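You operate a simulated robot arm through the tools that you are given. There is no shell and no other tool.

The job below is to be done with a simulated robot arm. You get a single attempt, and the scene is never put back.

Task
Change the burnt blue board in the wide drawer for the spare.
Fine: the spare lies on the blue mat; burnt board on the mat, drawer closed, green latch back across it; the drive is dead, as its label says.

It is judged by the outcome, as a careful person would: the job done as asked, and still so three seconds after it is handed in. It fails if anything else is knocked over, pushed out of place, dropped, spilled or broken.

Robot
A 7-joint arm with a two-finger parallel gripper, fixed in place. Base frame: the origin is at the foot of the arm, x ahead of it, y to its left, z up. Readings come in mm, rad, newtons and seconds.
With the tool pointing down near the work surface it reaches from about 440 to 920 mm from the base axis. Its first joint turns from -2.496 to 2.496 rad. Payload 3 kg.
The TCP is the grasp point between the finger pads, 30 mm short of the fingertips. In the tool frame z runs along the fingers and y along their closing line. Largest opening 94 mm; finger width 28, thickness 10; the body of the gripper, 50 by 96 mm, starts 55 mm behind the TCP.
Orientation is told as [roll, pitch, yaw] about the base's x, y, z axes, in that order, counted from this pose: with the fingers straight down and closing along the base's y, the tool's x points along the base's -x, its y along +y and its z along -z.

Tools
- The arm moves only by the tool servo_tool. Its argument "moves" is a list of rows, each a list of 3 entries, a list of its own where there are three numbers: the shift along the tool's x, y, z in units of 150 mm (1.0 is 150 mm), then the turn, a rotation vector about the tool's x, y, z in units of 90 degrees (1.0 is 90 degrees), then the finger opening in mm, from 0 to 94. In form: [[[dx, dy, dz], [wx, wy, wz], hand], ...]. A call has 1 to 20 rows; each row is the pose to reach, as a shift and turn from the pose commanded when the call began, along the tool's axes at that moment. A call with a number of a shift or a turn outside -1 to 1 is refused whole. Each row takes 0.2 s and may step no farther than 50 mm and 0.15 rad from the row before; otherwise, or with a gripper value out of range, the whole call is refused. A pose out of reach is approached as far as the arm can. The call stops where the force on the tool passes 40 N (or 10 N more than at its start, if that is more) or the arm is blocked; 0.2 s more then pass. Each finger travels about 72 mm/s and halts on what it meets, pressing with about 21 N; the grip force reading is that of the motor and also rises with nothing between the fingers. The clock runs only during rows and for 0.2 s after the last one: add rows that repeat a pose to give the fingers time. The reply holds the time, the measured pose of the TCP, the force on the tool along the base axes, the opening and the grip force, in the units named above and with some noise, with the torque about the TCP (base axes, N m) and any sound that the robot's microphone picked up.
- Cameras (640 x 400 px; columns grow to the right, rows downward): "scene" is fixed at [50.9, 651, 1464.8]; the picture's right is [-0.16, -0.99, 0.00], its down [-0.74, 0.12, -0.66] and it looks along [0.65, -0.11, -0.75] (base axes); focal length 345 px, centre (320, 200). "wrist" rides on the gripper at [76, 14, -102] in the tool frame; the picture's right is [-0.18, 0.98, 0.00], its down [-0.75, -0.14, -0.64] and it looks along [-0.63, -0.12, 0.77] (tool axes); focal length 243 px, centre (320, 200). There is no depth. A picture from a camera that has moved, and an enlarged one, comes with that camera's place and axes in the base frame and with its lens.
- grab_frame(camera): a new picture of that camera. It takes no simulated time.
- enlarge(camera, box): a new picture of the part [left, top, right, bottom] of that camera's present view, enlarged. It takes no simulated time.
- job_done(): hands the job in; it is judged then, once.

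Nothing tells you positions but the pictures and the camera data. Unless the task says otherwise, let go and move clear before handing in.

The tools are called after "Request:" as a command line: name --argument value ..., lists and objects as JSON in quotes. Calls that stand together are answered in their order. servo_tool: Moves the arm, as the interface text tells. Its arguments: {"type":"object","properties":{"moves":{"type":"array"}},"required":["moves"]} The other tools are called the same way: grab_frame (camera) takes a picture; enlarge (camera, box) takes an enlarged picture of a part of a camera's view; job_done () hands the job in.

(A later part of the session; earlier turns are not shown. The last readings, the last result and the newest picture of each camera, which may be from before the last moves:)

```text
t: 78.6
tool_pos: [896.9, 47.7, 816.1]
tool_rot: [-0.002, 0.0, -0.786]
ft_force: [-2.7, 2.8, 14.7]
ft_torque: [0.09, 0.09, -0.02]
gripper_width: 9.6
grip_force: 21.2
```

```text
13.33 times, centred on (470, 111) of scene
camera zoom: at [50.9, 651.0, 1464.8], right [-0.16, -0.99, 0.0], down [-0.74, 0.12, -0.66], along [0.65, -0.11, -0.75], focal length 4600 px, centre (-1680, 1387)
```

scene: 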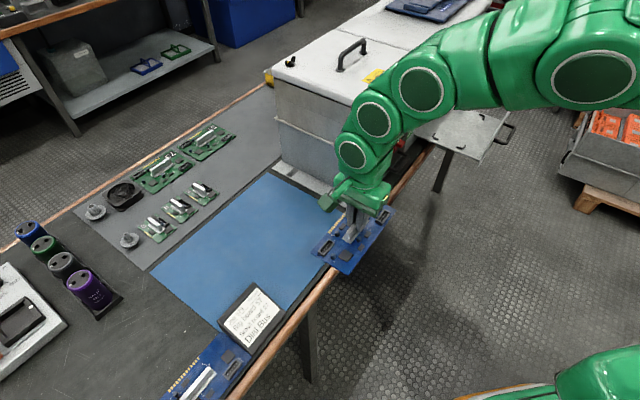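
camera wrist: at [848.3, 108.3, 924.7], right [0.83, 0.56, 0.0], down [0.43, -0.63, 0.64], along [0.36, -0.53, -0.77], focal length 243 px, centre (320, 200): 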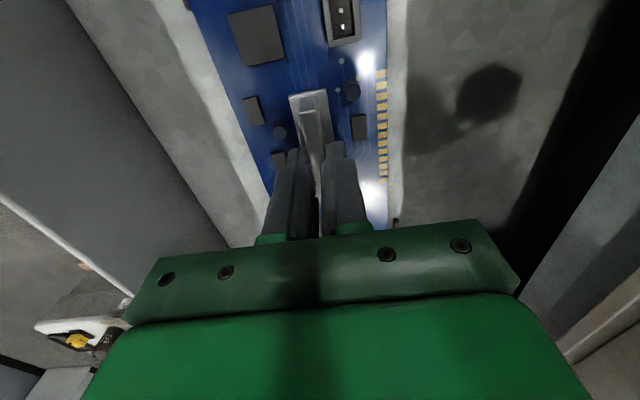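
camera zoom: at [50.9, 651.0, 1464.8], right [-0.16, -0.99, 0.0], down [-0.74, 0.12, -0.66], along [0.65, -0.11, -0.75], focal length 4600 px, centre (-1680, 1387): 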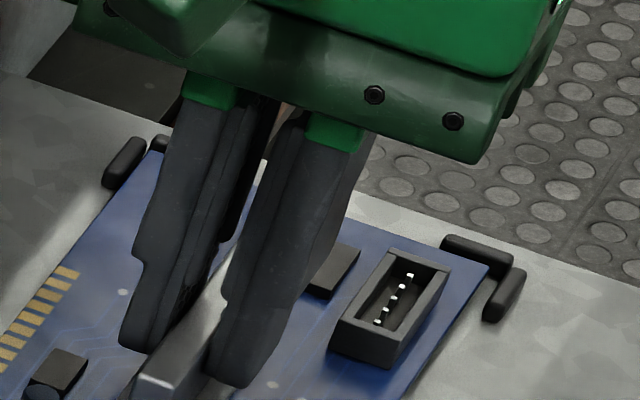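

The spare is seated evenly inside all four holders (flat contact, no torque). I'll release and rise straight up.

Request:
servo_tool --moves '[[[0, 0, -0.008], [0, 0, 0], 4], [[0, 0, -0.008], [0, 0, 0], 14], [[0, 0, -0.008], [0, 0, 0], 24], [[0, 0, -0.008], [0, 0, 0], 34], [[0, 0, -0.1], [0, 0, 0], 34], [[0, 0, -0.3], [0, 0, 0], 34], [[0, 0, -0.6], [0, 0, 0], 34]]'

Request:
grab_frame --camera "wrist"

Request:
enlarge --camera "scene" --box '[420, 85, 510, 155]'

```text
t: 80.2
tool_pos: [898.5, 44.7, 908.1]
tool_rot: [0.0, 0.001, -0.784]
ft_force: [-0.2, -0.8, 0.4]
ft_torque: [0.02, -0.03, -0.03]
gripper_width: 34.0
grip_force: 0.1
```

```text
taken
camera wrist: at [855.1, 108.7, 1012.0], right [0.83, 0.56, 0.0], down [0.43, -0.63, 0.64], along [0.36, -0.53, -0.77], focal length 243 px, centre (320, 200)
```

wrist: 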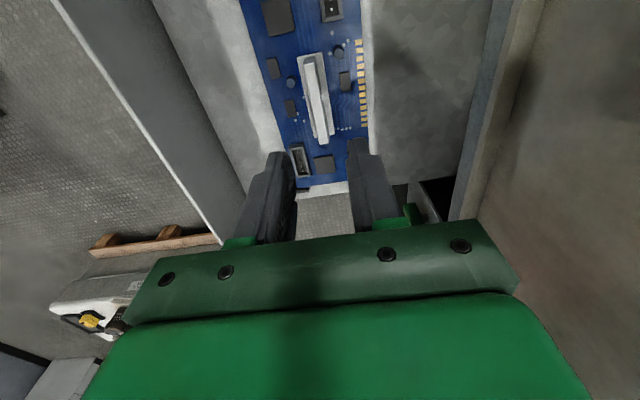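

```text
5.71 times, centred on (465, 120) of scene
camera zoom: at [50.9, 651.0, 1464.8], right [-0.16, -0.99, 0.0], down [-0.74, 0.12, -0.66], along [0.65, -0.11, -0.75], focal length 1971 px, centre (-509, 657)
```

zoom: 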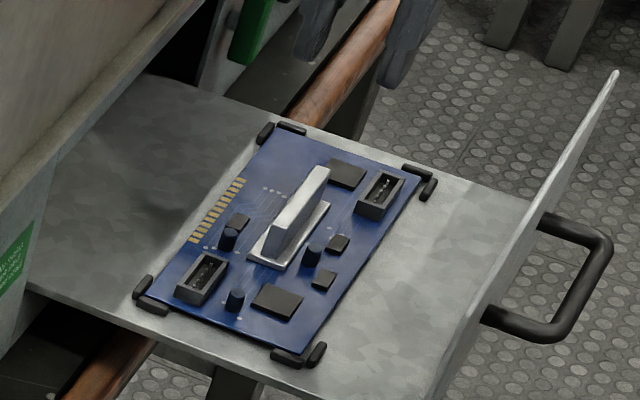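

The spare is properly seated. Now I'll withdraw in front of the drawer and bring the tool horizontal again to grip the handle and close the drawer.

Request:
servo_tool --moves '[[[0, -0.25, -0.1], [0, 0, 0], 50], [[0, -0.5, -0.2], [0, 0, 0], 70], [[0, -0.75, -0.2], [0, 0, 0], 80], [[0, -1.0, -0.2], [0, 0, 0], 80]]'

Request:
servo_tool --moves '[[[0, -0.06, 0], [-0.091, 0, 0], 80], [[0, -0.12, 0], [-0.182, 0, 0], 80], [[0, -0.18, 0], [-0.273, 0, 0], 80], [[0, -0.24, 0], [-0.364, 0, 0], 80], [[0, -0.3, 0], [-0.455, 0, 0], 80], [[0, -0.36, 0], [-0.546, 0, 0], 80], [[0, -0.42, 0], [-0.637, 0, 0], 80], [[0, -0.48, 0], [-0.728, 0, 0], 80], [[0, -0.54, 0], [-0.819, 0, 0], 80], [[0, -0.6, 0], [-0.91, 0, 0], 80], [[0, -0.6, 0], [-1.0, 0, 0], 80]]'

Request:
grab_frame --camera "wrist"

Request:
grab_frame --camera "scene"

```text
t: 81.2
tool_pos: [789.8, -60.8, 937.4]
tool_rot: [0.001, -0.003, -0.786]
ft_force: [-0.3, 1.0, 0.2]
ft_torque: [0.0, -0.04, 0.02]
gripper_width: 80.0
grip_force: 0.0
```

```text
t: 83.6
tool_pos: [724.6, -124.5, 936.6]
tool_rot: [1.573, 0.0, -0.785]
ft_force: [0.9, -0.1, 0.1]
ft_torque: [0.0, -0.04, -0.02]
gripper_width: 80.2
grip_force: 0.1
```

```text
taken
camera wrist: at [598.2, -142.4, 951.3], right [0.13, -0.13, 0.98], down [0.08, -0.99, -0.14], along [0.99, 0.1, -0.12], focal length 243 px, centre (320, 200)
```

wrist: 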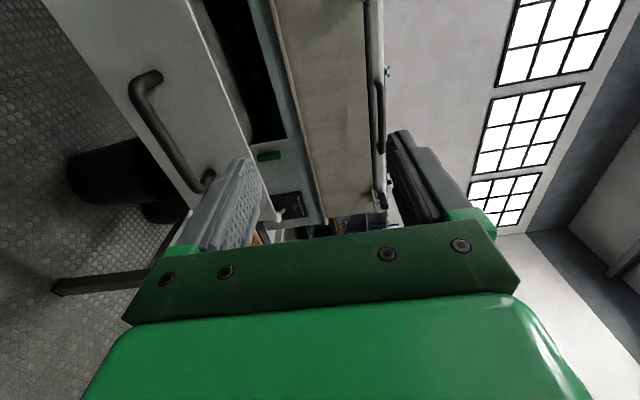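

```text
taken
```

scene: 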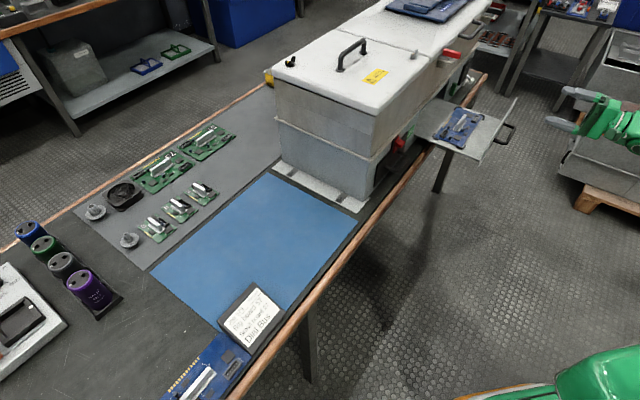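

The tool is horizontal in front of the handle, high. I'll lower to handle height and check alignment before advancing.

Request:
servo_tool --moves '[[[0.02, -0.3, 0], [0, 0, 0], 70], [[0.02, -0.6, 0], [0, 0, 0], 60], [[0.02, -0.88, 0], [0, 0, 0], 50]]'

Request:
grab_frame --camera "wrist"

Request:
enlarge --camera "scene" --box '[440, 70, 560, 160]'

```text
t: 84.4
tool_pos: [720.1, -118.4, 805.0]
tool_rot: [1.572, 0.0, -0.786]
ft_force: [-0.8, 0.3, 0.1]
ft_torque: [0.0, 0.02, 0.02]
gripper_width: 49.9
grip_force: 0.0
```

```text
taken
camera wrist: at [592.8, -138.1, 820.4], right [0.13, -0.13, 0.98], down [0.08, -0.99, -0.14], along [0.99, 0.1, -0.12], focal length 243 px, centre (320, 200)
```

wrist: 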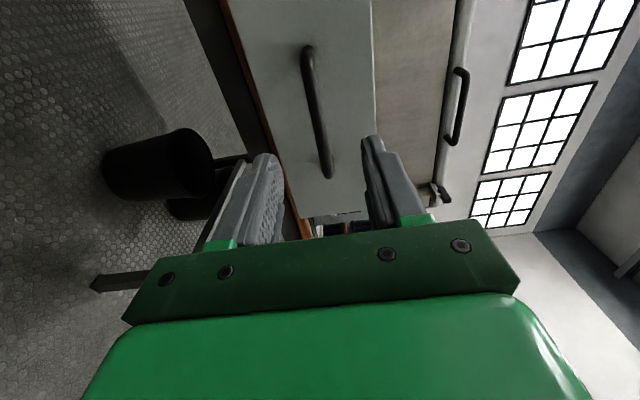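

```text
4.44 times, centred on (500, 115) of scene
camera zoom: at [50.9, 651.0, 1464.8], right [-0.16, -0.99, 0.0], down [-0.74, 0.12, -0.66], along [0.65, -0.11, -0.75], focal length 1533 px, centre (-480, 578)
```

zoom: 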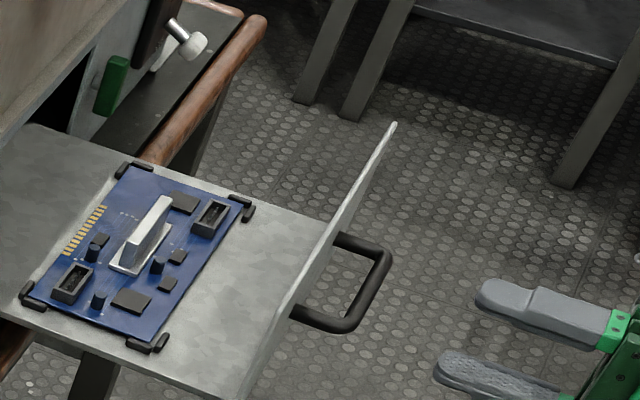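

The handle is centred between the fingers. I'll advance around it and grip.

Request:
servo_tool --moves '[[[0, 0, 0.2], [0, 0, 0], 46], [[0, 0, 0.4], [0, 0, 0], 46], [[0, 0, 0.5], [0, 0, 0], 46], [[0, 0, 0.557], [0, 0, 0], 46]]'

Request:
enlarge --camera "scene" --box '[440, 70, 560, 160]'

Request:
grab_frame --camera "wrist"

```text
t: 85.4
tool_pos: [782.0, -62.4, 805.4]
tool_rot: [1.569, 0.0, -0.784]
ft_force: [0.0, 1.1, 0.3]
ft_torque: [-0.04, -0.01, -0.03]
gripper_width: 46.0
grip_force: 0.0
```

```text
4.44 times, centred on (500, 115) of scene
camera zoom: at [50.9, 651.0, 1464.8], right [-0.16, -0.99, 0.0], down [-0.74, 0.12, -0.66], along [0.65, -0.11, -0.75], focal length 1533 px, centre (-480, 578)
```

zoom: 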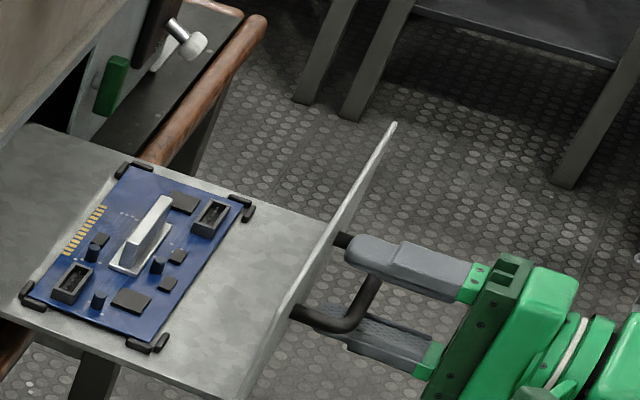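

```text
taken
camera wrist: at [654.0, -80.9, 820.5], right [0.13, -0.13, 0.98], down [0.08, -0.99, -0.14], along [0.99, 0.1, -0.12], focal length 243 px, centre (320, 200)
```

wrist: 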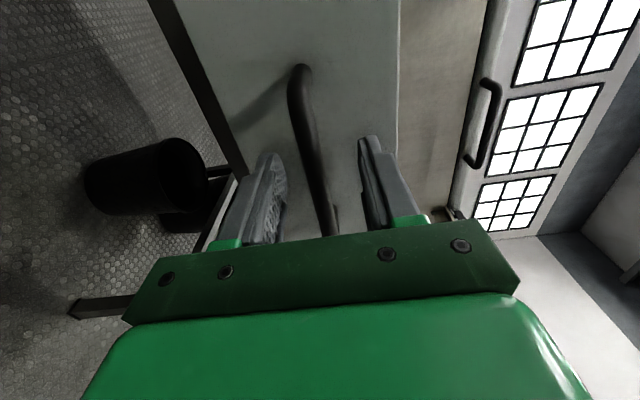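

Same straddle as when I opened it. I'll grip the handle and push the drawer in smoothly.

Request:
servo_tool --moves '[[[0, 0, 0], [0, 0, 0], 30], [[0, 0, 0], [0, 0, 0], 15], [[0, 0, 0], [0, 0, 0], 5], [[0, 0, 0], [0, 0, 0], 5], [[0, 0, 0.05], [0, 0, 0], 5], [[0, 0, 0.11], [0, 0, 0], 5], [[0, 0, 0.18], [0, 0, 0], 5], [[0, 0, 0.26], [0, 0, 0], 5], [[0, 0, 0.34], [0, 0, 0], 5], [[0, 0, 0.42], [0, 0, 0], 5], [[0, 0, 0.5], [0, 0, 0], 5]]'

Request:
enlarge --camera "scene" --box '[400, 60, 540, 165]'

```text
t: 87.8
tool_pos: [834.2, -9.7, 804.3]
tool_rot: [1.569, 0.001, -0.783]
ft_force: [-10.8, 10.0, -1.4]
ft_torque: [0.05, 0.03, 1.2]
gripper_width: 10.9
grip_force: 44.7
```

```text
3.81 times, centred on (470, 112) of scene
camera zoom: at [50.9, 651.0, 1464.8], right [-0.16, -0.99, 0.0], down [-0.74, 0.12, -0.66], along [0.65, -0.11, -0.75], focal length 1314 px, centre (-251, 533)
```

zoom: 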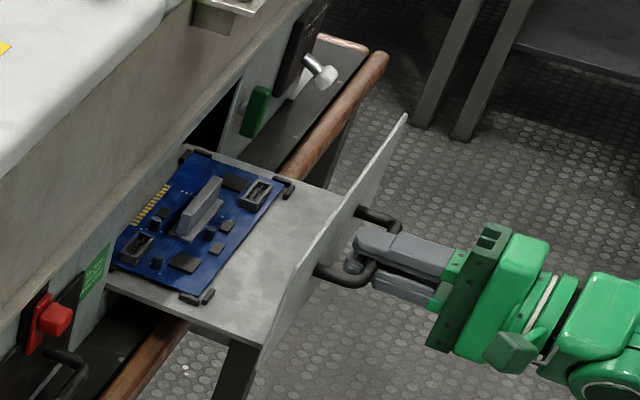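

The drawer is closing smoothly with the board staying in its holders. I'll continue.

Request:
servo_tool --moves '[[[0, 0, 0.08], [0, 0, 0], 5], [[0, 0, 0.17], [0, 0, 0], 5], [[0, 0, 0.26], [0, 0, 0], 5], [[0, 0, 0.35], [0, 0, 0], 5], [[0, 0, 0.44], [0, 0, 0], 5], [[0, 0, 0.53], [0, 0, 0], 5], [[0, 0, 0.62], [0, 0, 0], 5], [[0, 0, 0.71], [0, 0, 0], 5], [[0, 0, 0.8], [0, 0, 0], 5]]'

Request:
enlarge --camera "scene" --box '[390, 60, 510, 150]'

```text
t: 89.8
tool_pos: [919.0, 74.9, 804.5]
tool_rot: [1.569, -0.001, -0.786]
ft_force: [-2.0, -0.2, 5.9]
ft_torque: [0.0, -0.08, -0.94]
gripper_width: 10.6
grip_force: 43.9
```

```text
4.44 times, centred on (450, 105) of scene
camera zoom: at [50.9, 651.0, 1464.8], right [-0.16, -0.99, 0.0], down [-0.74, 0.12, -0.66], along [0.65, -0.11, -0.75], focal length 1533 px, centre (-258, 622)
```

zoom: 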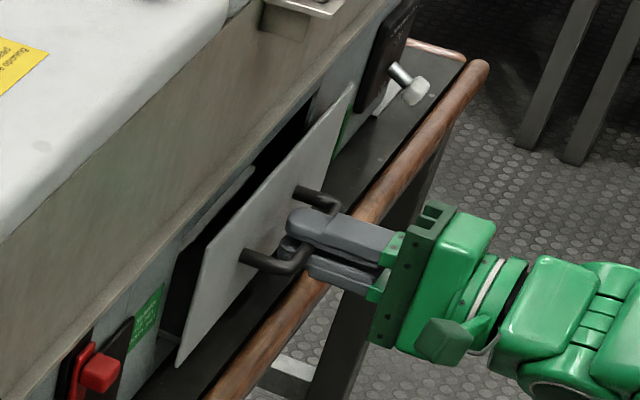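

About 23 mm left. I'll push the last part slowly until it meets the stop.

Request:
servo_tool --moves '[[[0, 0, 0.03], [0, 0, 0], 5], [[0, 0, 0.06], [0, 0, 0], 5], [[0, 0, 0.09], [0, 0, 0], 5], [[0, 0, 0.115], [0, 0, 0], 5], [[0, 0, 0.14], [0, 0, 0], 5]]'

Request:
enlarge --camera "scene" --box '[390, 60, 510, 150]'

```text
t: 91.0
tool_pos: [932.3, 87.6, 803.6]
tool_rot: [1.571, 0.0, -0.785]
ft_force: [-23.4, -5.0, 11.0]
ft_torque: [0.14, -0.01, 0.83]
gripper_width: 10.7
grip_force: 45.1
stopped in row 5: the force on the tool passed its limit at 56 N (the readings are from after the stop); the commanded pose is now the measured one
```

```text
4.44 times, centred on (450, 105) of scene
camera zoom: at [50.9, 651.0, 1464.8], right [-0.16, -0.99, 0.0], down [-0.74, 0.12, -0.66], along [0.65, -0.11, -0.75], focal length 1533 px, centre (-258, 622)
```

zoom: 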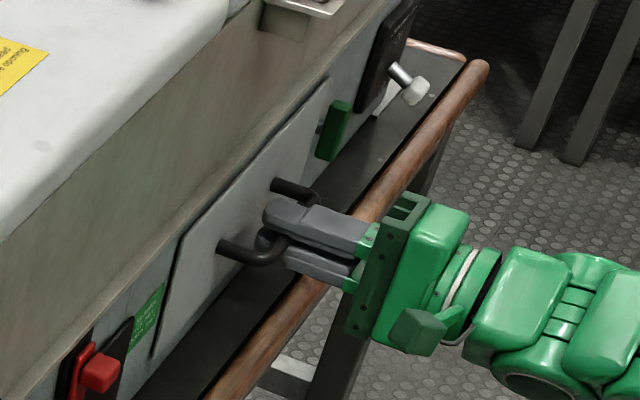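

The drawer has met its stop and looks flush. I'll release the handle, back away, and verify.

Request:
servo_tool --moves '[[[0, 0, 0], [0, 0, 0], 20], [[0, 0, 0], [0, 0, 0], 35], [[0, 0, 0], [0, 0, 0], 46], [[0, 0, -0.2], [0, 0, 0], 46], [[0, 0, -0.5], [0, 0, 0], 60], [[0, 0, -0.8], [0, 0, 0], 60]]'

Request:
grab_frame --camera "wrist"

Request:
enlarge --camera "scene" --box '[390, 60, 490, 140]'

```text
t: 92.3
tool_pos: [847.9, 3.4, 804.1]
tool_rot: [1.57, 0.0, -0.786]
ft_force: [-0.7, 0.1, 0.0]
ft_torque: [-0.02, 0.0, 0.03]
gripper_width: 59.8
grip_force: 0.0
```

```text
taken
camera wrist: at [721.0, -15.0, 819.6], right [0.13, -0.13, 0.98], down [0.08, -0.99, -0.14], along [0.99, 0.1, -0.12], focal length 243 px, centre (320, 200)
```

wrist: 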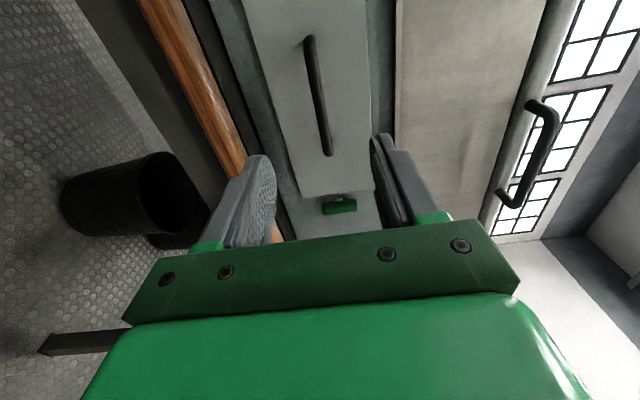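

```text
5.00 times, centred on (440, 100) of scene
camera zoom: at [50.9, 651.0, 1464.8], right [-0.16, -0.99, 0.0], down [-0.74, 0.12, -0.66], along [0.65, -0.11, -0.75], focal length 1725 px, centre (-280, 700)
```

zoom: 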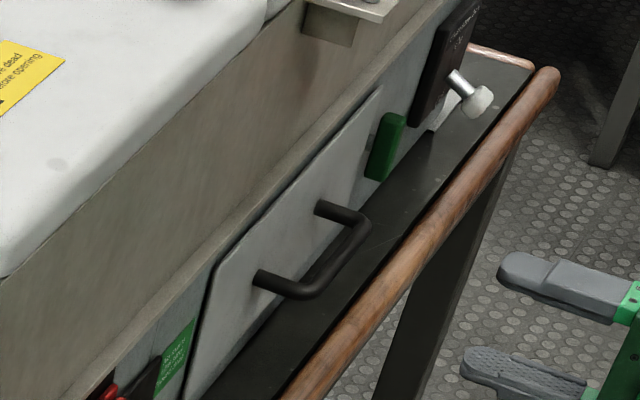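

The drawer front is exactly where it was originally, so it is closed. Now I'll go to the green latch, rolling the gripper so the fingers straddle the now-vertical bar.

Request:
servo_tool --moves '[[[-0.09, 0, 0], [0, 0, -0.091], 60], [[-0.18, 0, 0], [0, 0, -0.182], 60], [[-0.27, 0, 0], [0, 0, -0.273], 60], [[-0.36, 0, 0], [0, 0, -0.364], 60], [[-0.45, 0, 0], [0, 0, -0.455], 60], [[-0.54, 0, 0], [0, 0, -0.546], 50], [[-0.63, 0, 0], [0, 0, -0.637], 46], [[-0.72, 0, 0], [0, 0, -0.728], 46], [[-0.81, 0, 0], [0, 0, -0.819], 46], [[-0.9, 0, 0], [0, 0, -0.91], 46], [[-0.997, 0, 0], [0, 0, -1.0], 46]]'

Request:
grab_frame --camera "wrist"

Request:
enlarge --camera "wrist" --box '[260, 40, 400, 140]'

```text
t: 94.8
tool_pos: [953.7, -103.6, 804.0]
tool_rot: [-1.04, -1.571, 1.828]
ft_force: [0.1, 0.7, -0.1]
ft_torque: [0.02, 0.01, 0.01]
gripper_width: 46.1
grip_force: 0.1
```

```text
taken
camera wrist: at [871.0, -166.2, 728.6], right [-0.7, 0.7, 0.18], down [-0.35, -0.55, 0.75], along [0.63, 0.46, 0.63], focal length 243 px, centre (320, 200)
```

wrist: 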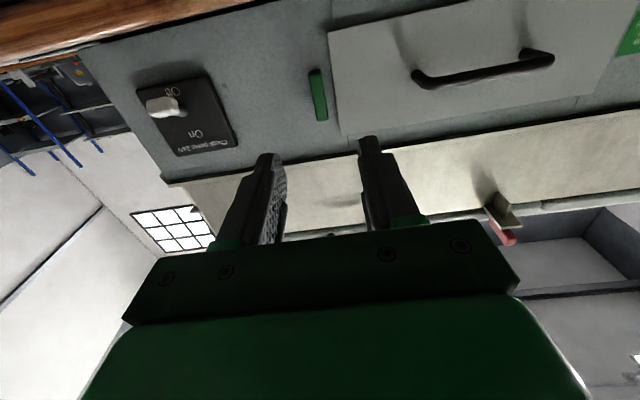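

```text
4.00 times, centred on (330, 90) of wrist
camera zoom: at [871.0, -166.2, 728.6], right [-0.7, 0.7, 0.18], down [-0.35, -0.55, 0.75], along [0.63, 0.46, 0.63], focal length 970 px, centre (280, 640)
```

zoom: 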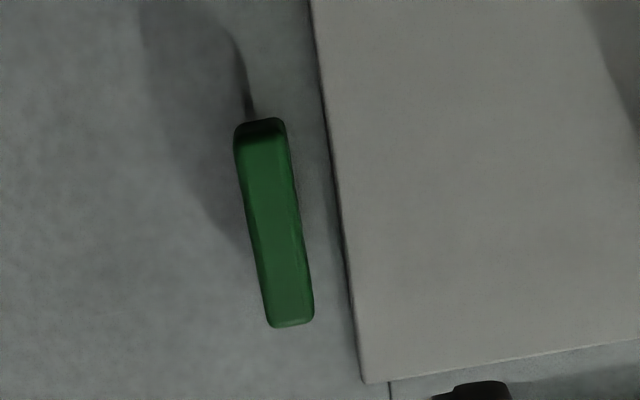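

The latch stands vertical between the fingers' line. I'll advance around it with the tips short of the drawer face.

Request:
servo_tool --moves '[[[0, 0.003, 0.25], [0, 0, 0], 42], [[0, 0.007, 0.5], [0, 0, 0], 40], [[0, 0.007, 0.68], [0, 0, 0], 40], [[0, 0.007, 0.78], [0, 0, 0], 40], [[0, 0.007, 0.857], [0, 0, 0], 40]]'

Request:
grab_frame --camera "wrist"

Request:
enlarge --camera "scene" --box '[430, 60, 500, 110]'

```text
t: 96.0
tool_pos: [1044.4, -9.4, 805.6]
tool_rot: [-1.116, -1.57, 1.901]
ft_force: [0.1, -0.4, 0.6]
ft_torque: [0.01, 0.0, 0.0]
gripper_width: 39.9
grip_force: 0.1
```

```text
taken
camera wrist: at [962.1, -70.8, 730.7], right [-0.7, 0.69, 0.18], down [-0.35, -0.55, 0.75], along [0.62, 0.46, 0.63], focal length 243 px, centre (320, 200)
```

wrist: 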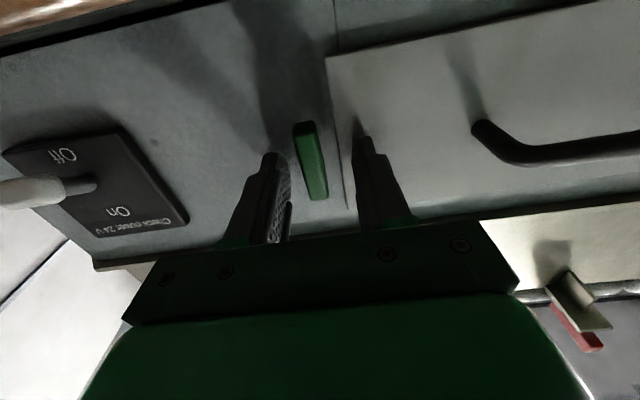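

```text
8.00 times, centred on (465, 85) of scene
camera zoom: at [50.9, 651.0, 1464.8], right [-0.16, -0.99, 0.0], down [-0.74, 0.12, -0.66], along [0.65, -0.11, -0.75], focal length 2760 px, centre (-840, 1120)
```

zoom: 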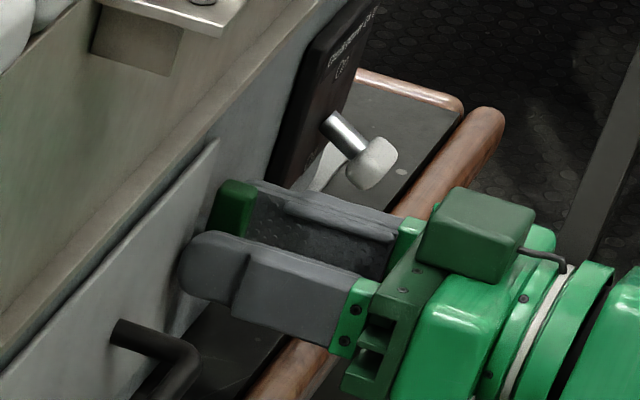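

The latch bar is between the fingers. I'll close lightly on it.

Request:
servo_tool --moves '[[[0, 0, -0.01], [0, 0, 0], 28], [[0, 0, -0.01], [0, 0, 0], 18], [[0, 0, -0.01], [0, 0, 0], 12], [[0, 0, -0.01], [0, 0, 0], 12]]'

Request:
grab_frame --camera "wrist"

```text
t: 97.0
tool_pos: [1044.7, -12.0, 804.9]
tool_rot: [-0.128, -1.568, 0.913]
ft_force: [4.5, -9.5, 1.5]
ft_torque: [0.02, -0.01, -0.26]
gripper_width: 17.7
grip_force: 4.6
```

```text
taken
camera wrist: at [960.7, -74.3, 729.4], right [-0.69, 0.7, 0.18], down [-0.35, -0.55, 0.75], along [0.63, 0.46, 0.63], focal length 243 px, centre (320, 200)
```

wrist: 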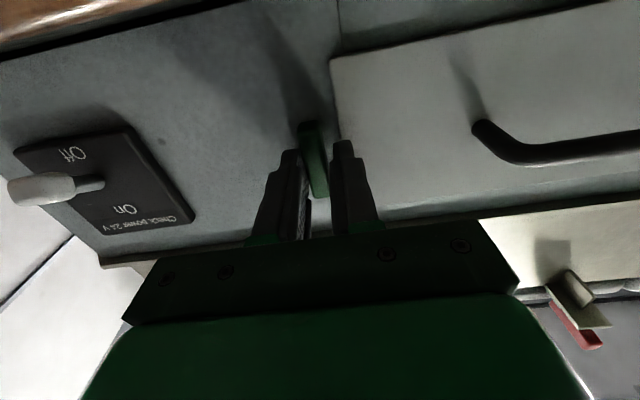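

Lightly gripped. I'll rotate clockwise back, checking partway.

Request:
servo_tool --moves '[[[0, 0, 0], [0, 0, 0.09], 12], [[0, 0, 0], [0, 0, 0.18], 12], [[0, 0, 0], [0, 0, 0.27], 12], [[0, 0, 0], [0, 0, 0.36], 12]]'

Request:
grab_frame --camera "wrist"

Request:
enlarge --camera "scene" --box '[430, 60, 500, 110]'

```text
t: 98.0
tool_pos: [1043.6, -10.8, 803.9]
tool_rot: [1.566, -1.001, -0.783]
ft_force: [10.3, -5.9, -4.1]
ft_torque: [-0.11, 0.14, -0.19]
gripper_width: 18.8
grip_force: 5.9
```

```text
taken
camera wrist: at [932.3, -46.3, 748.2], right [-0.52, 0.52, 0.68], down [-0.08, -0.82, 0.56], along [0.85, 0.23, 0.47], focal length 243 px, centre (320, 200)
```

wrist: 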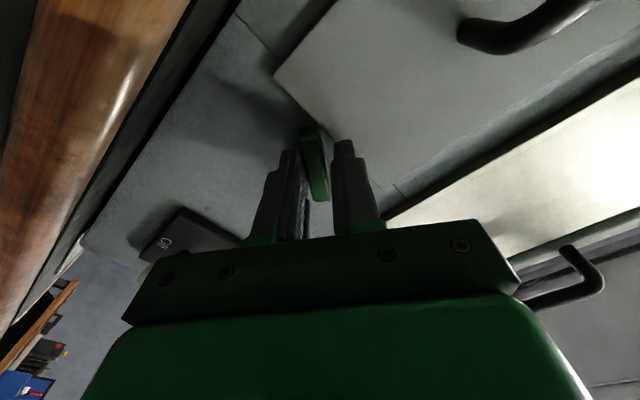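

```text
8.00 times, centred on (465, 85) of scene
camera zoom: at [50.9, 651.0, 1464.8], right [-0.16, -0.99, 0.0], down [-0.74, 0.12, -0.66], along [0.65, -0.11, -0.75], focal length 2760 px, centre (-840, 1120)
```

zoom: 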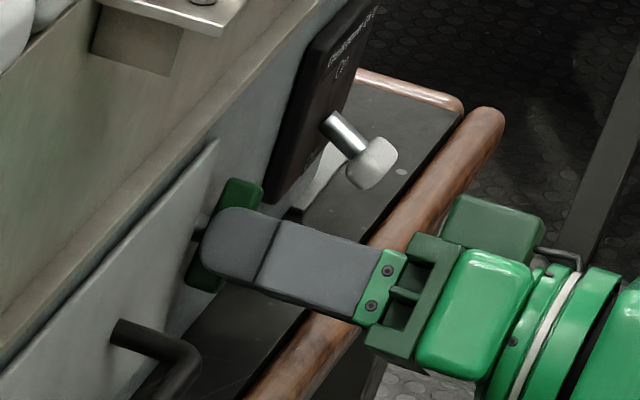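

The latch turns back with the gripper. I'll continue to the full quarter-turn.

Request:
servo_tool --moves '[[[0, 0, 0], [0, 0, 0.08], 12], [[0, 0, 0], [0, 0, 0.16], 12], [[0, 0, 0], [0, 0, 0.24], 12], [[0, 0, 0], [0, 0, 0.32], 12], [[0, 0, 0], [0, 0, 0.4], 12], [[0, 0, 0], [0, 0, 0.48], 12], [[0, 0, 0], [0, 0, 0.56], 12], [[0, 0, 0], [0, 0, 0.64], 12]]'

Request:
grab_frame --camera "wrist"

Request:
enlarge --camera "scene" --box '[430, 60, 500, 110]'

```text
t: 99.8
tool_pos: [1043.5, -11.3, 803.7]
tool_rot: [1.57, 0.002, -0.785]
ft_force: [0.2, -0.2, 4.6]
ft_torque: [0.03, -0.12, 0.02]
gripper_width: 13.9
grip_force: 2.3
```

```text
taken
camera wrist: at [915.8, -30.1, 818.8], right [0.13, -0.13, 0.98], down [0.08, -0.99, -0.14], along [0.99, 0.1, -0.12], focal length 243 px, centre (320, 200)
```

wrist: 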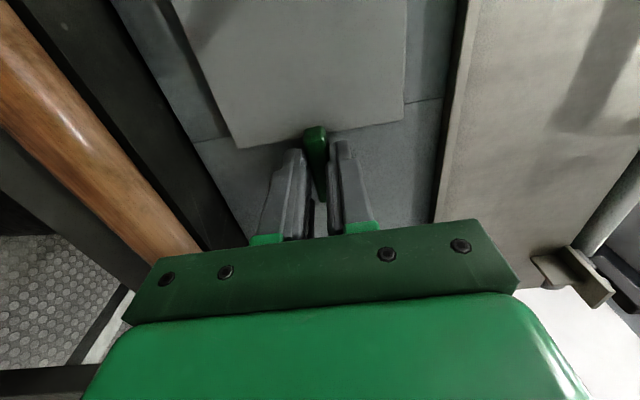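

```text
8.00 times, centred on (465, 85) of scene
camera zoom: at [50.9, 651.0, 1464.8], right [-0.16, -0.99, 0.0], down [-0.74, 0.12, -0.66], along [0.65, -0.11, -0.75], focal length 2760 px, centre (-840, 1120)
```

zoom: 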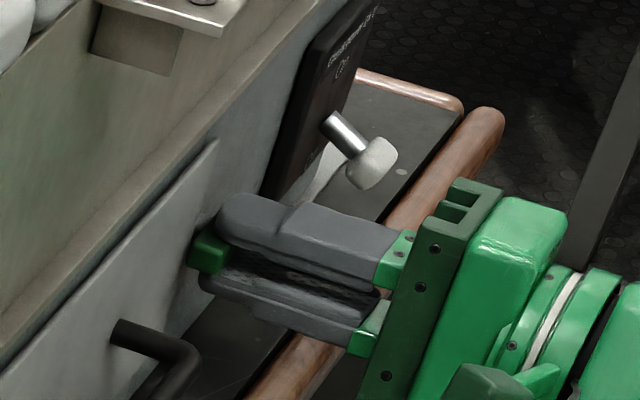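

The latch is horizontal across the drawer edge again. I'll firm the grip briefly to square it, then open and back away.

Request:
servo_tool --moves '[[[0, 0, 0], [0, 0, 0], 8], [[0, 0, 0], [0, 0, 0], 8], [[0, 0, 0], [0, 0, 0], 20], [[0, 0, 0], [0, 0, 0], 35], [[0, 0, 0], [0, 0, 0], 46], [[0, 0, -0.2], [0, 0, 0], 46], [[0, 0, -0.5], [0, 0, 0], 60], [[0, 0, -0.8], [0, 0, 0], 60]]'

Request:
grab_frame --camera "wrist"

Request:
enlarge --camera "scene" --box '[430, 60, 500, 110]'

```text
t: 101.5
tool_pos: [959.4, -95.7, 804.1]
tool_rot: [1.568, 0.001, -0.786]
ft_force: [-0.1, 0.5, -0.4]
ft_torque: [-0.02, 0.0, -0.03]
gripper_width: 60.0
grip_force: 0.1
```

```text
taken
camera wrist: at [831.1, -115.5, 818.3], right [0.13, -0.13, 0.98], down [0.08, -0.99, -0.14], along [0.99, 0.1, -0.12], focal length 243 px, centre (320, 200)
```

wrist: 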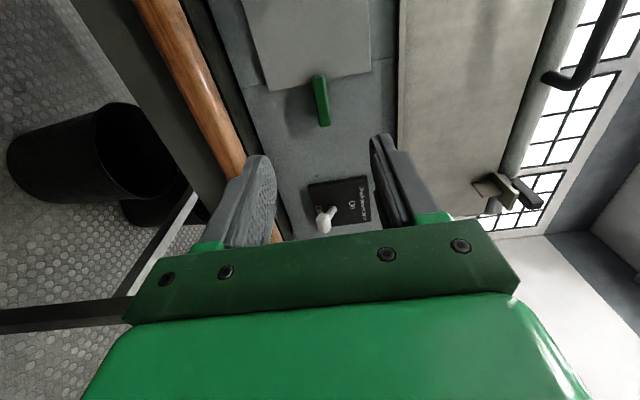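

```text
8.00 times, centred on (465, 85) of scene
camera zoom: at [50.9, 651.0, 1464.8], right [-0.16, -0.99, 0.0], down [-0.74, 0.12, -0.66], along [0.65, -0.11, -0.75], focal length 2760 px, centre (-840, 1120)
```

zoom: 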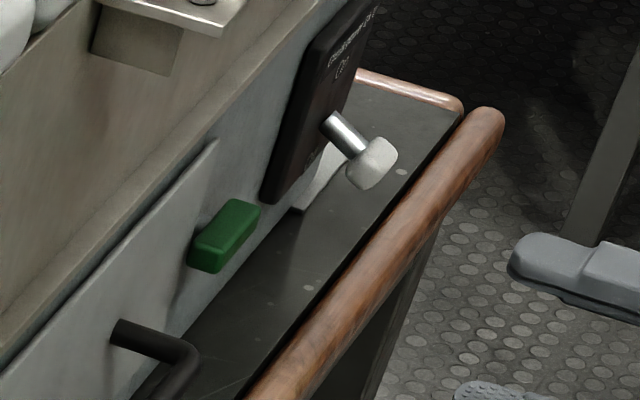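

The drawer is closed and the latch is back as it was. Last step: fetch the burnt board and set it on the mat. I'll raise and turn the tool fingers-down while moving left.

Request:
servo_tool --moves '[[[0.09, 0.09, -0.1], [0.091, 0, 0], 60], [[0.18, 0.18, -0.2], [0.182, 0, 0], 60], [[0.27, 0.27, -0.3], [0.273, 0, 0], 60], [[0.36, 0.36, -0.4], [0.364, 0, 0], 60], [[0.45, 0.45, -0.5], [0.455, 0, 0], 60], [[0.54, 0.54, -0.5], [0.546, 0, 0], 60], [[0.63, 0.63, -0.5], [0.637, 0, 0], 60], [[0.72, 0.72, -0.5], [0.728, 0, 0], 50], [[0.81, 0.81, -0.5], [0.819, 0, 0], 40], [[0.9, 0.9, -0.5], [0.91, 0, 0], 36], [[1.0, 1.0, -0.5], [1.0, 0, 0], 36]]'

Request:
servo_tool --moves '[[[0.25, 0, 0], [0, 0, 0], 36], [[0.5, 0, 0], [0, 0, 0], 36], [[0.75, 0, 0], [0, 0, 0], 36], [[1.0, 0, 0], [0, 0, 0], 36]]'

Request:
servo_tool --moves '[[[0.25, 0, 0], [0, 0, 0], 36], [[0.5, 0, 0], [0, 0, 0], 36], [[0.75, 0, 0], [0, 0, 0], 36], [[1.0, 0, 0], [0, 0, 0], 36]]'

Request:
servo_tool --moves '[[[0.25, 0, 0], [0, 0, 0], 36], [[0.5, 0, 0], [0, 0, 0], 36], [[0.75, 0, 0], [0, 0, 0], 36], [[1.0, 0, 0], [0, 0, 0], 36]]'

Request:
servo_tool --moves '[[[0.25, 0, 0], [0, 0, 0], 36], [[0.5, 0, 0], [0, 0, 0], 36], [[0.75, 0, 0], [0, 0, 0], 36], [[1.0, 0, 0], [0, 0, 0], 36]]'

Request:
grab_frame --camera "scene"

```text
t: 104.0
tool_pos: [799.0, -43.4, 954.2]
tool_rot: [-0.003, -0.001, -0.787]
ft_force: [-0.2, 0.1, 0.1]
ft_torque: [-0.01, 0.02, -0.01]
gripper_width: 35.9
grip_force: 0.1
```

```text
t: 105.0
tool_pos: [693.2, 61.8, 953.7]
tool_rot: [-0.001, -0.001, -0.785]
ft_force: [0.3, 0.2, 0.1]
ft_torque: [0.02, -0.01, 0.04]
gripper_width: 36.1
grip_force: 0.1
```

```text
t: 106.0
tool_pos: [585.5, 167.5, 952.6]
tool_rot: [0.0, -0.002, -0.785]
ft_force: [0.8, -0.2, -0.1]
ft_torque: [0.0, -0.04, 0.01]
gripper_width: 35.9
grip_force: 0.1
```

```text
t: 107.0
tool_pos: [479.9, 274.7, 953.1]
tool_rot: [-0.002, -0.002, -0.784]
ft_force: [0.4, 0.0, 0.1]
ft_torque: [0.01, 0.03, 0.04]
gripper_width: 35.9
grip_force: 0.0
```

```text
t: 108.0
tool_pos: [372.5, 384.0, 954.1]
tool_rot: [-0.001, 0.001, -0.784]
ft_force: [-0.3, -0.2, 0.6]
ft_torque: [0.01, 0.03, -0.03]
gripper_width: 35.9
grip_force: 0.0
```

```text
taken
```

scene: 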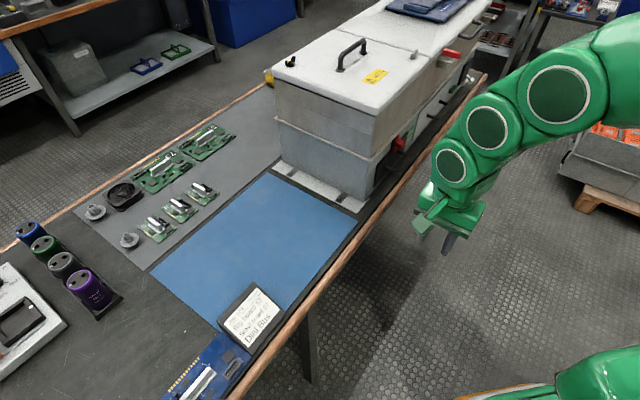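

The scene is tidy. I'll continue left to above the burnt board.

Request:
servo_tool --moves '[[[0.25, 0.15, 0], [0, 0, 0], 36], [[0.5, 0.3, 0], [0, 0, 0], 36], [[0.75, 0.45, 0], [0, 0, 0], 36], [[1.0, 0.6, 0], [0, 0, 0], 36]]'

Request:
servo_tool --moves '[[[0.25, 0.15, 0], [0, 0, 0], 36], [[0.5, 0.3, 0], [0, 0, 0], 36], [[0.75, 0.45, 0.1], [0, 0, 0], 36], [[1.0, 0.6, 0.2], [0, 0, 0], 36]]'

Request:
servo_tool --moves '[[[0.25, 0.1, 0.1], [0, 0, 0], 36], [[0.5, 0.2, 0.25], [0, 0, 0], 36], [[0.74, 0.3, 0.4], [0, 0, 0], 36]]'

Request:
grab_frame --camera "wrist"

Request:
grab_frame --camera "scene"

```text
t: 109.0
tool_pos: [336.4, 552.2, 950.8]
tool_rot: [0.002, -0.001, -0.782]
ft_force: [0.5, -0.2, 0.0]
ft_torque: [-0.01, -0.01, -0.01]
gripper_width: 36.4
grip_force: 0.0
```

```text
t: 110.0
tool_pos: [289.2, 720.0, 923.2]
tool_rot: [-0.002, 0.001, -0.784]
ft_force: [-0.4, -0.2, 0.3]
ft_torque: [-0.02, -0.03, 0.0]
gripper_width: 36.0
grip_force: 0.0
```

```text
t: 110.8
tool_pos: [242.2, 829.0, 862.7]
tool_rot: [-0.002, -0.003, -0.786]
ft_force: [0.0, 0.1, -0.1]
ft_torque: [0.02, 0.02, 0.02]
gripper_width: 35.9
grip_force: 0.1
```

```text
taken
camera wrist: at [198.5, 893.2, 966.0], right [0.83, 0.56, 0.0], down [0.43, -0.63, 0.64], along [0.36, -0.53, -0.77], focal length 243 px, centre (320, 200)
```

wrist: 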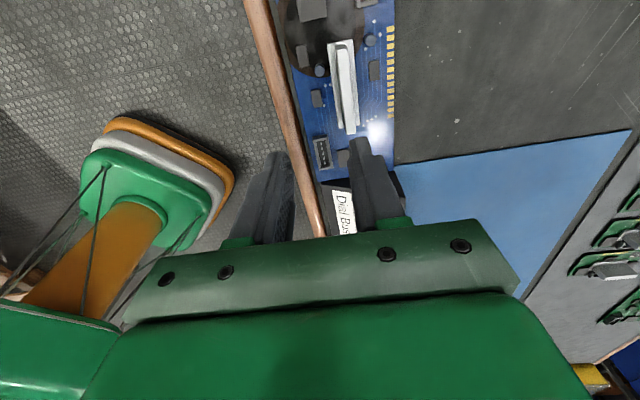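

```text
taken
```

scene: 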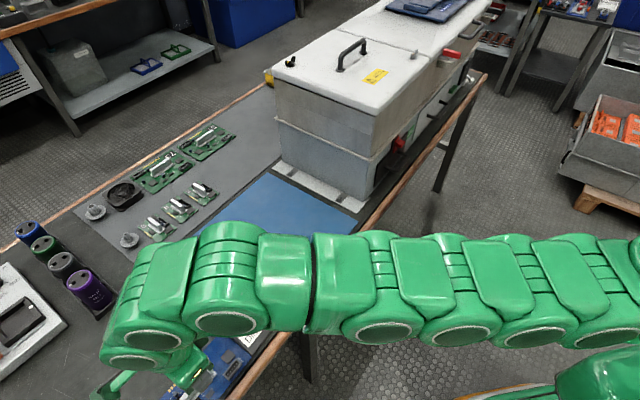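

The burnt board's fin is near n≈780, s≈−430. I'll move above it and down to just over the fin.

Request:
servo_tool --moves '[[[0.03, 0.05, 0.15], [0, 0, 0], 36], [[0.05, 0.1, 0.3], [0, 0, 0], 36], [[0.05, 0.155, 0.42], [0, 0, 0], 36], [[0.05, 0.155, 0.42], [0, 0, 0], 36]]'

Request:
grab_frame --camera "wrist"

Request:
enlarge --camera "wrist" --box '[220, 0, 440, 200]'

```text
t: 111.8
tool_pos: [254.4, 852.0, 801.3]
tool_rot: [0.004, 0.001, -0.786]
ft_force: [0.3, 0.3, -0.6]
ft_torque: [0.02, 0.0, 0.0]
gripper_width: 36.0
grip_force: 0.0
out of reach, approached as far as the arm can: row 3
```

```text
taken
camera wrist: at [210.1, 915.2, 905.0], right [0.83, 0.56, 0.0], down [0.43, -0.64, 0.64], along [0.36, -0.53, -0.77], focal length 243 px, centre (320, 200)
```

wrist: 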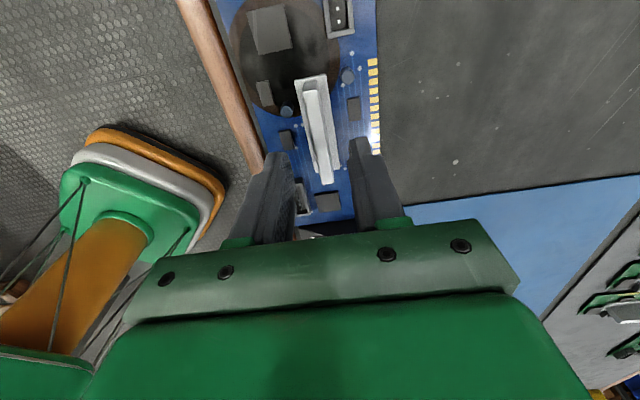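

```text
2.00 times, centred on (330, 100) of wrist
camera zoom: at [210.1, 915.2, 905.0], right [0.83, 0.56, 0.0], down [0.43, -0.64, 0.64], along [0.36, -0.53, -0.77], focal length 485 px, centre (300, 400)
```

zoom: 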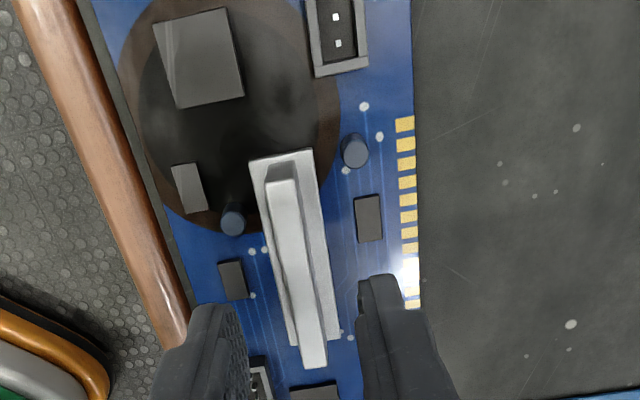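

Well centred on the fin. I'll lower and close on it.

Request:
servo_tool --moves '[[[0.01, 0, 0.09], [0, 0, 0], 34], [[0.02, 0, 0.16], [0, 0, 0], 34], [[0.02, 0, 0.215], [0, 0, 0], 34], [[0.02, 0, 0.215], [0, 0, 0], 34]]'

Request:
enlarge --camera "wrist" --box '[220, 40, 440, 240]'

```text
t: 112.8
tool_pos: [250.6, 852.1, 767.4]
tool_rot: [-0.001, 0.0, -0.786]
ft_force: [1.0, 0.4, 0.1]
ft_torque: [-0.02, 0.0, -0.01]
gripper_width: 34.0
grip_force: 0.1
out of reach, approached as far as the arm can: row 1, 2
```

```text
2.00 times, centred on (330, 140) of wrist
camera zoom: at [206.0, 915.9, 871.0], right [0.82, 0.57, 0.0], down [0.43, -0.63, 0.64], along [0.36, -0.53, -0.77], focal length 485 px, centre (300, 320)
```

zoom: 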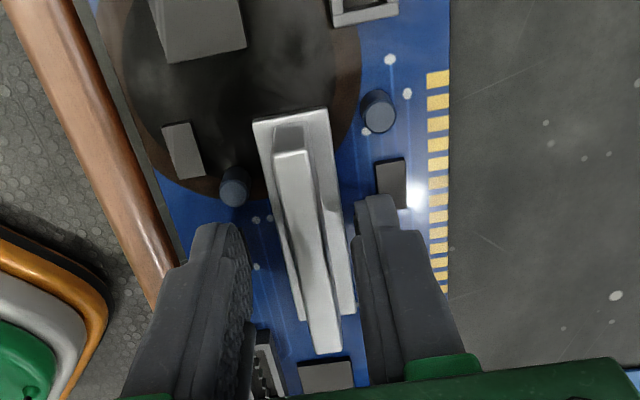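

Fingers are alongside the fin. Closing now.

Request:
servo_tool --moves '[[[0, 0, 0], [0, 0, 0], 20], [[0, 0, 0], [0, 0, 0], 8], [[0, 0, 0], [0, 0, 0], 2], [[0, 0, 0], [0, 0, 0], 2], [[0, 0, 0], [0, 0, 0], 2]]'

Request:
servo_tool --moves '[[[0, -0.03, -0.05], [0, 0, 0], 2], [[0, -0.06, -0.12], [0, 0, 0], 2], [[0, -0.12, -0.25], [0, 0, 0], 2], [[0, -0.2, -0.4], [0, 0, 0], 2], [[0, -0.3, -0.6], [0, 0, 0], 2], [[0, -0.4, -0.8], [0, 0, 0], 2]]'

Request:
grab_frame --camera "wrist"

```text
t: 114.0
tool_pos: [250.9, 851.4, 768.1]
tool_rot: [-0.002, 0.002, -0.785]
ft_force: [0.8, 0.9, 0.2]
ft_torque: [0.01, -0.09, 0.09]
gripper_width: 9.6
grip_force: 20.6
```

```text
t: 115.3
tool_pos: [208.4, 810.5, 883.8]
tool_rot: [0.0, 0.001, -0.786]
ft_force: [-0.5, -0.9, -1.6]
ft_torque: [0.03, 0.02, -0.01]
gripper_width: 9.6
grip_force: 21.0
```

```text
taken
camera wrist: at [164.3, 875.3, 988.3], right [0.82, 0.57, 0.0], down [0.43, -0.63, 0.64], along [0.36, -0.53, -0.77], focal length 243 px, centre (320, 200)
```

wrist: 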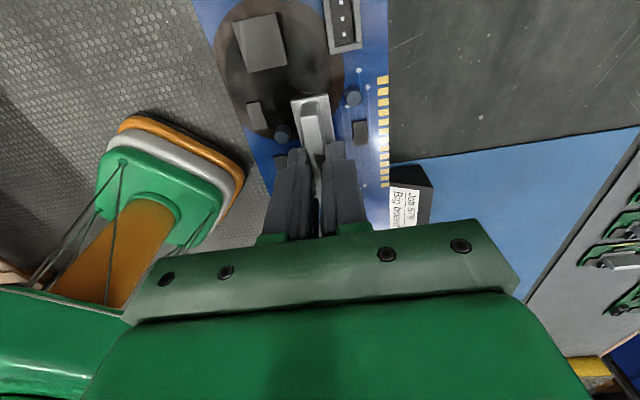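

Burnt board in hand. I'll carry it right, above the label block, to the vacated spot on the mat.

Request:
servo_tool --moves '[[[-0.25, 0.05, 0], [0, 0, 0], 2], [[-0.5, 0.1, 0], [0, 0, 0], 2], [[-0.75, 0.15, 0], [0, 0, 0], 2], [[-1.0, 0.2, 0], [0, 0, 0], 2]]'

Request:
servo_tool --moves '[[[-0.25, 0.08, 0], [0, 0, 0], 2], [[-0.5, 0.16, 0], [0, 0, 0], 2], [[-0.75, 0.24, 0], [0, 0, 0], 2], [[-1.0, 0.32, 0], [0, 0, 0], 2]]'

Request:
servo_tool --moves '[[[-0.25, 0.14, 0], [0, 0, 0], 2], [[-0.5, 0.28, 0], [0, 0, 0], 2], [[-0.5, 0.28, 0.2], [0, 0, 0], 2], [[-0.5, 0.28, 0.4], [0, 0, 0], 2]]'

Request:
grab_frame --camera "wrist"

Request:
grab_frame --camera "scene"

```text
t: 116.3
tool_pos: [337.2, 725.8, 886.8]
tool_rot: [-0.002, 0.0, -0.784]
ft_force: [0.2, 0.1, -1.8]
ft_torque: [-0.01, 0.0, 0.0]
gripper_width: 9.4
grip_force: 21.1
```

```text
t: 117.3
tool_pos: [476.3, 653.4, 891.9]
tool_rot: [0.0, 0.0, -0.783]
ft_force: [0.0, 0.5, -2.6]
ft_torque: [0.0, -0.01, 0.0]
gripper_width: 9.9
grip_force: 21.1
```

```text
t: 118.3
tool_pos: [559.1, 632.2, 827.9]
tool_rot: [0.0, 0.0, -0.785]
ft_force: [1.2, -0.1, -1.6]
ft_torque: [-0.01, -0.02, 0.0]
gripper_width: 9.6
grip_force: 21.5
```

```text
taken
camera wrist: at [515.0, 695.6, 932.7], right [0.82, 0.57, 0.0], down [0.43, -0.63, 0.64], along [0.36, -0.53, -0.77], focal length 243 px, centre (320, 200)
```

wrist: 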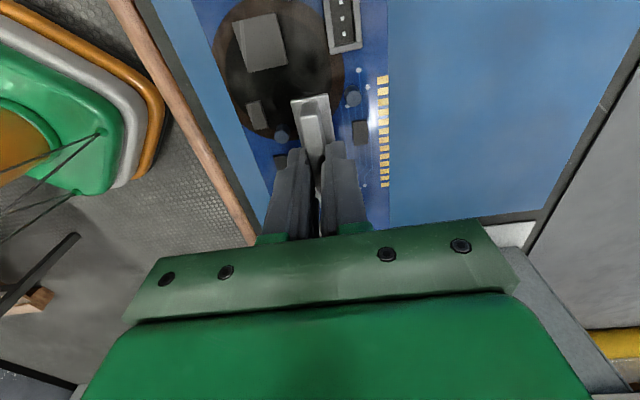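

```text
taken
```

scene: 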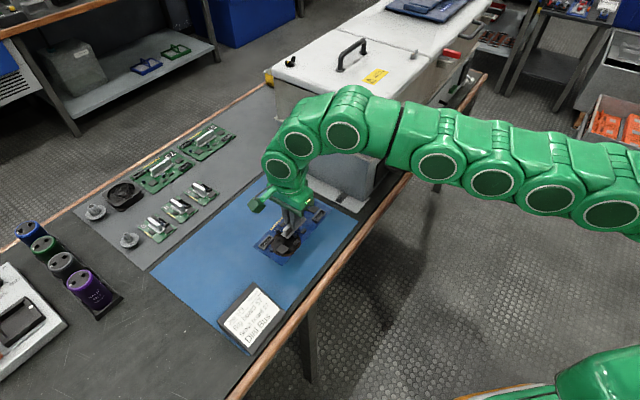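

It's above the free part of the mat. I'll lower it, slowing near the surface (contact expected near z≈770).

Request:
servo_tool --moves '[[[0, 0, 0.12], [0, 0, 0], 2], [[0, 0, 0.22], [0, 0, 0], 2], [[0, 0, 0.3], [0, 0, 0], 2], [[0, 0, 0.35], [0, 0, 0], 2]]'

Request:
servo_tool --moves '[[[0, 0, 0.013], [0, 0, 0], 2]]'

Request:
servo_tool --moves '[[[0, 0, 0.013], [0, 0, 0], 2]]'

```text
t: 119.3
tool_pos: [559.3, 630.6, 776.0]
tool_rot: [-0.002, 0.001, -0.785]
ft_force: [0.8, -0.2, -1.6]
ft_torque: [-0.02, 0.01, -0.02]
gripper_width: 9.8
grip_force: 21.4
```

```text
t: 119.8
tool_pos: [559.9, 630.2, 774.2]
tool_rot: [-0.002, 0.0, -0.785]
ft_force: [-0.6, 0.1, -0.5]
ft_torque: [-0.02, 0.02, -0.02]
gripper_width: 9.4
grip_force: 20.8
```

```text
t: 120.2
tool_pos: [559.6, 632.5, 772.9]
tool_rot: [0.0, 0.001, -0.786]
ft_force: [0.4, -0.2, -2.0]
ft_torque: [0.02, 0.0, -0.01]
gripper_width: 9.6
grip_force: 21.4
```

No contact yet at z≈773. Continuing in 1.5–2 mm steps.

Request:
servo_tool --moves '[[[0, 0, 0.012], [0, 0, 0], 2]]'

Request:
servo_tool --moves '[[[0, 0, 0.01], [0, 0, 0], 2]]'

Request:
enlarge --camera "scene" --box '[230, 180, 350, 280]'

```text
t: 120.5
tool_pos: [559.2, 632.4, 771.2]
tool_rot: [0.001, 0.002, -0.785]
ft_force: [-0.7, 2.2, 4.1]
ft_torque: [0.5, 0.45, -0.03]
gripper_width: 9.5
grip_force: 21.0
```

```text
t: 121.0
tool_pos: [559.0, 631.6, 770.1]
tool_rot: [-0.002, -0.001, -0.784]
ft_force: [-1.8, 1.9, 14.8]
ft_torque: [0.11, 0.08, -0.03]
gripper_width: 9.7
grip_force: 20.9
```

```text
4.00 times, centred on (290, 230) of scene
camera zoom: at [50.9, 651.0, 1464.8], right [-0.16, -0.99, 0.0], down [-0.74, 0.12, -0.66], along [0.65, -0.11, -0.75], focal length 1380 px, centre (440, 80)
```

zoom: 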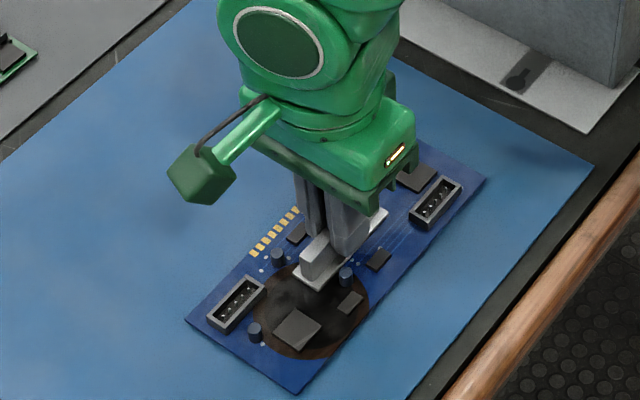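

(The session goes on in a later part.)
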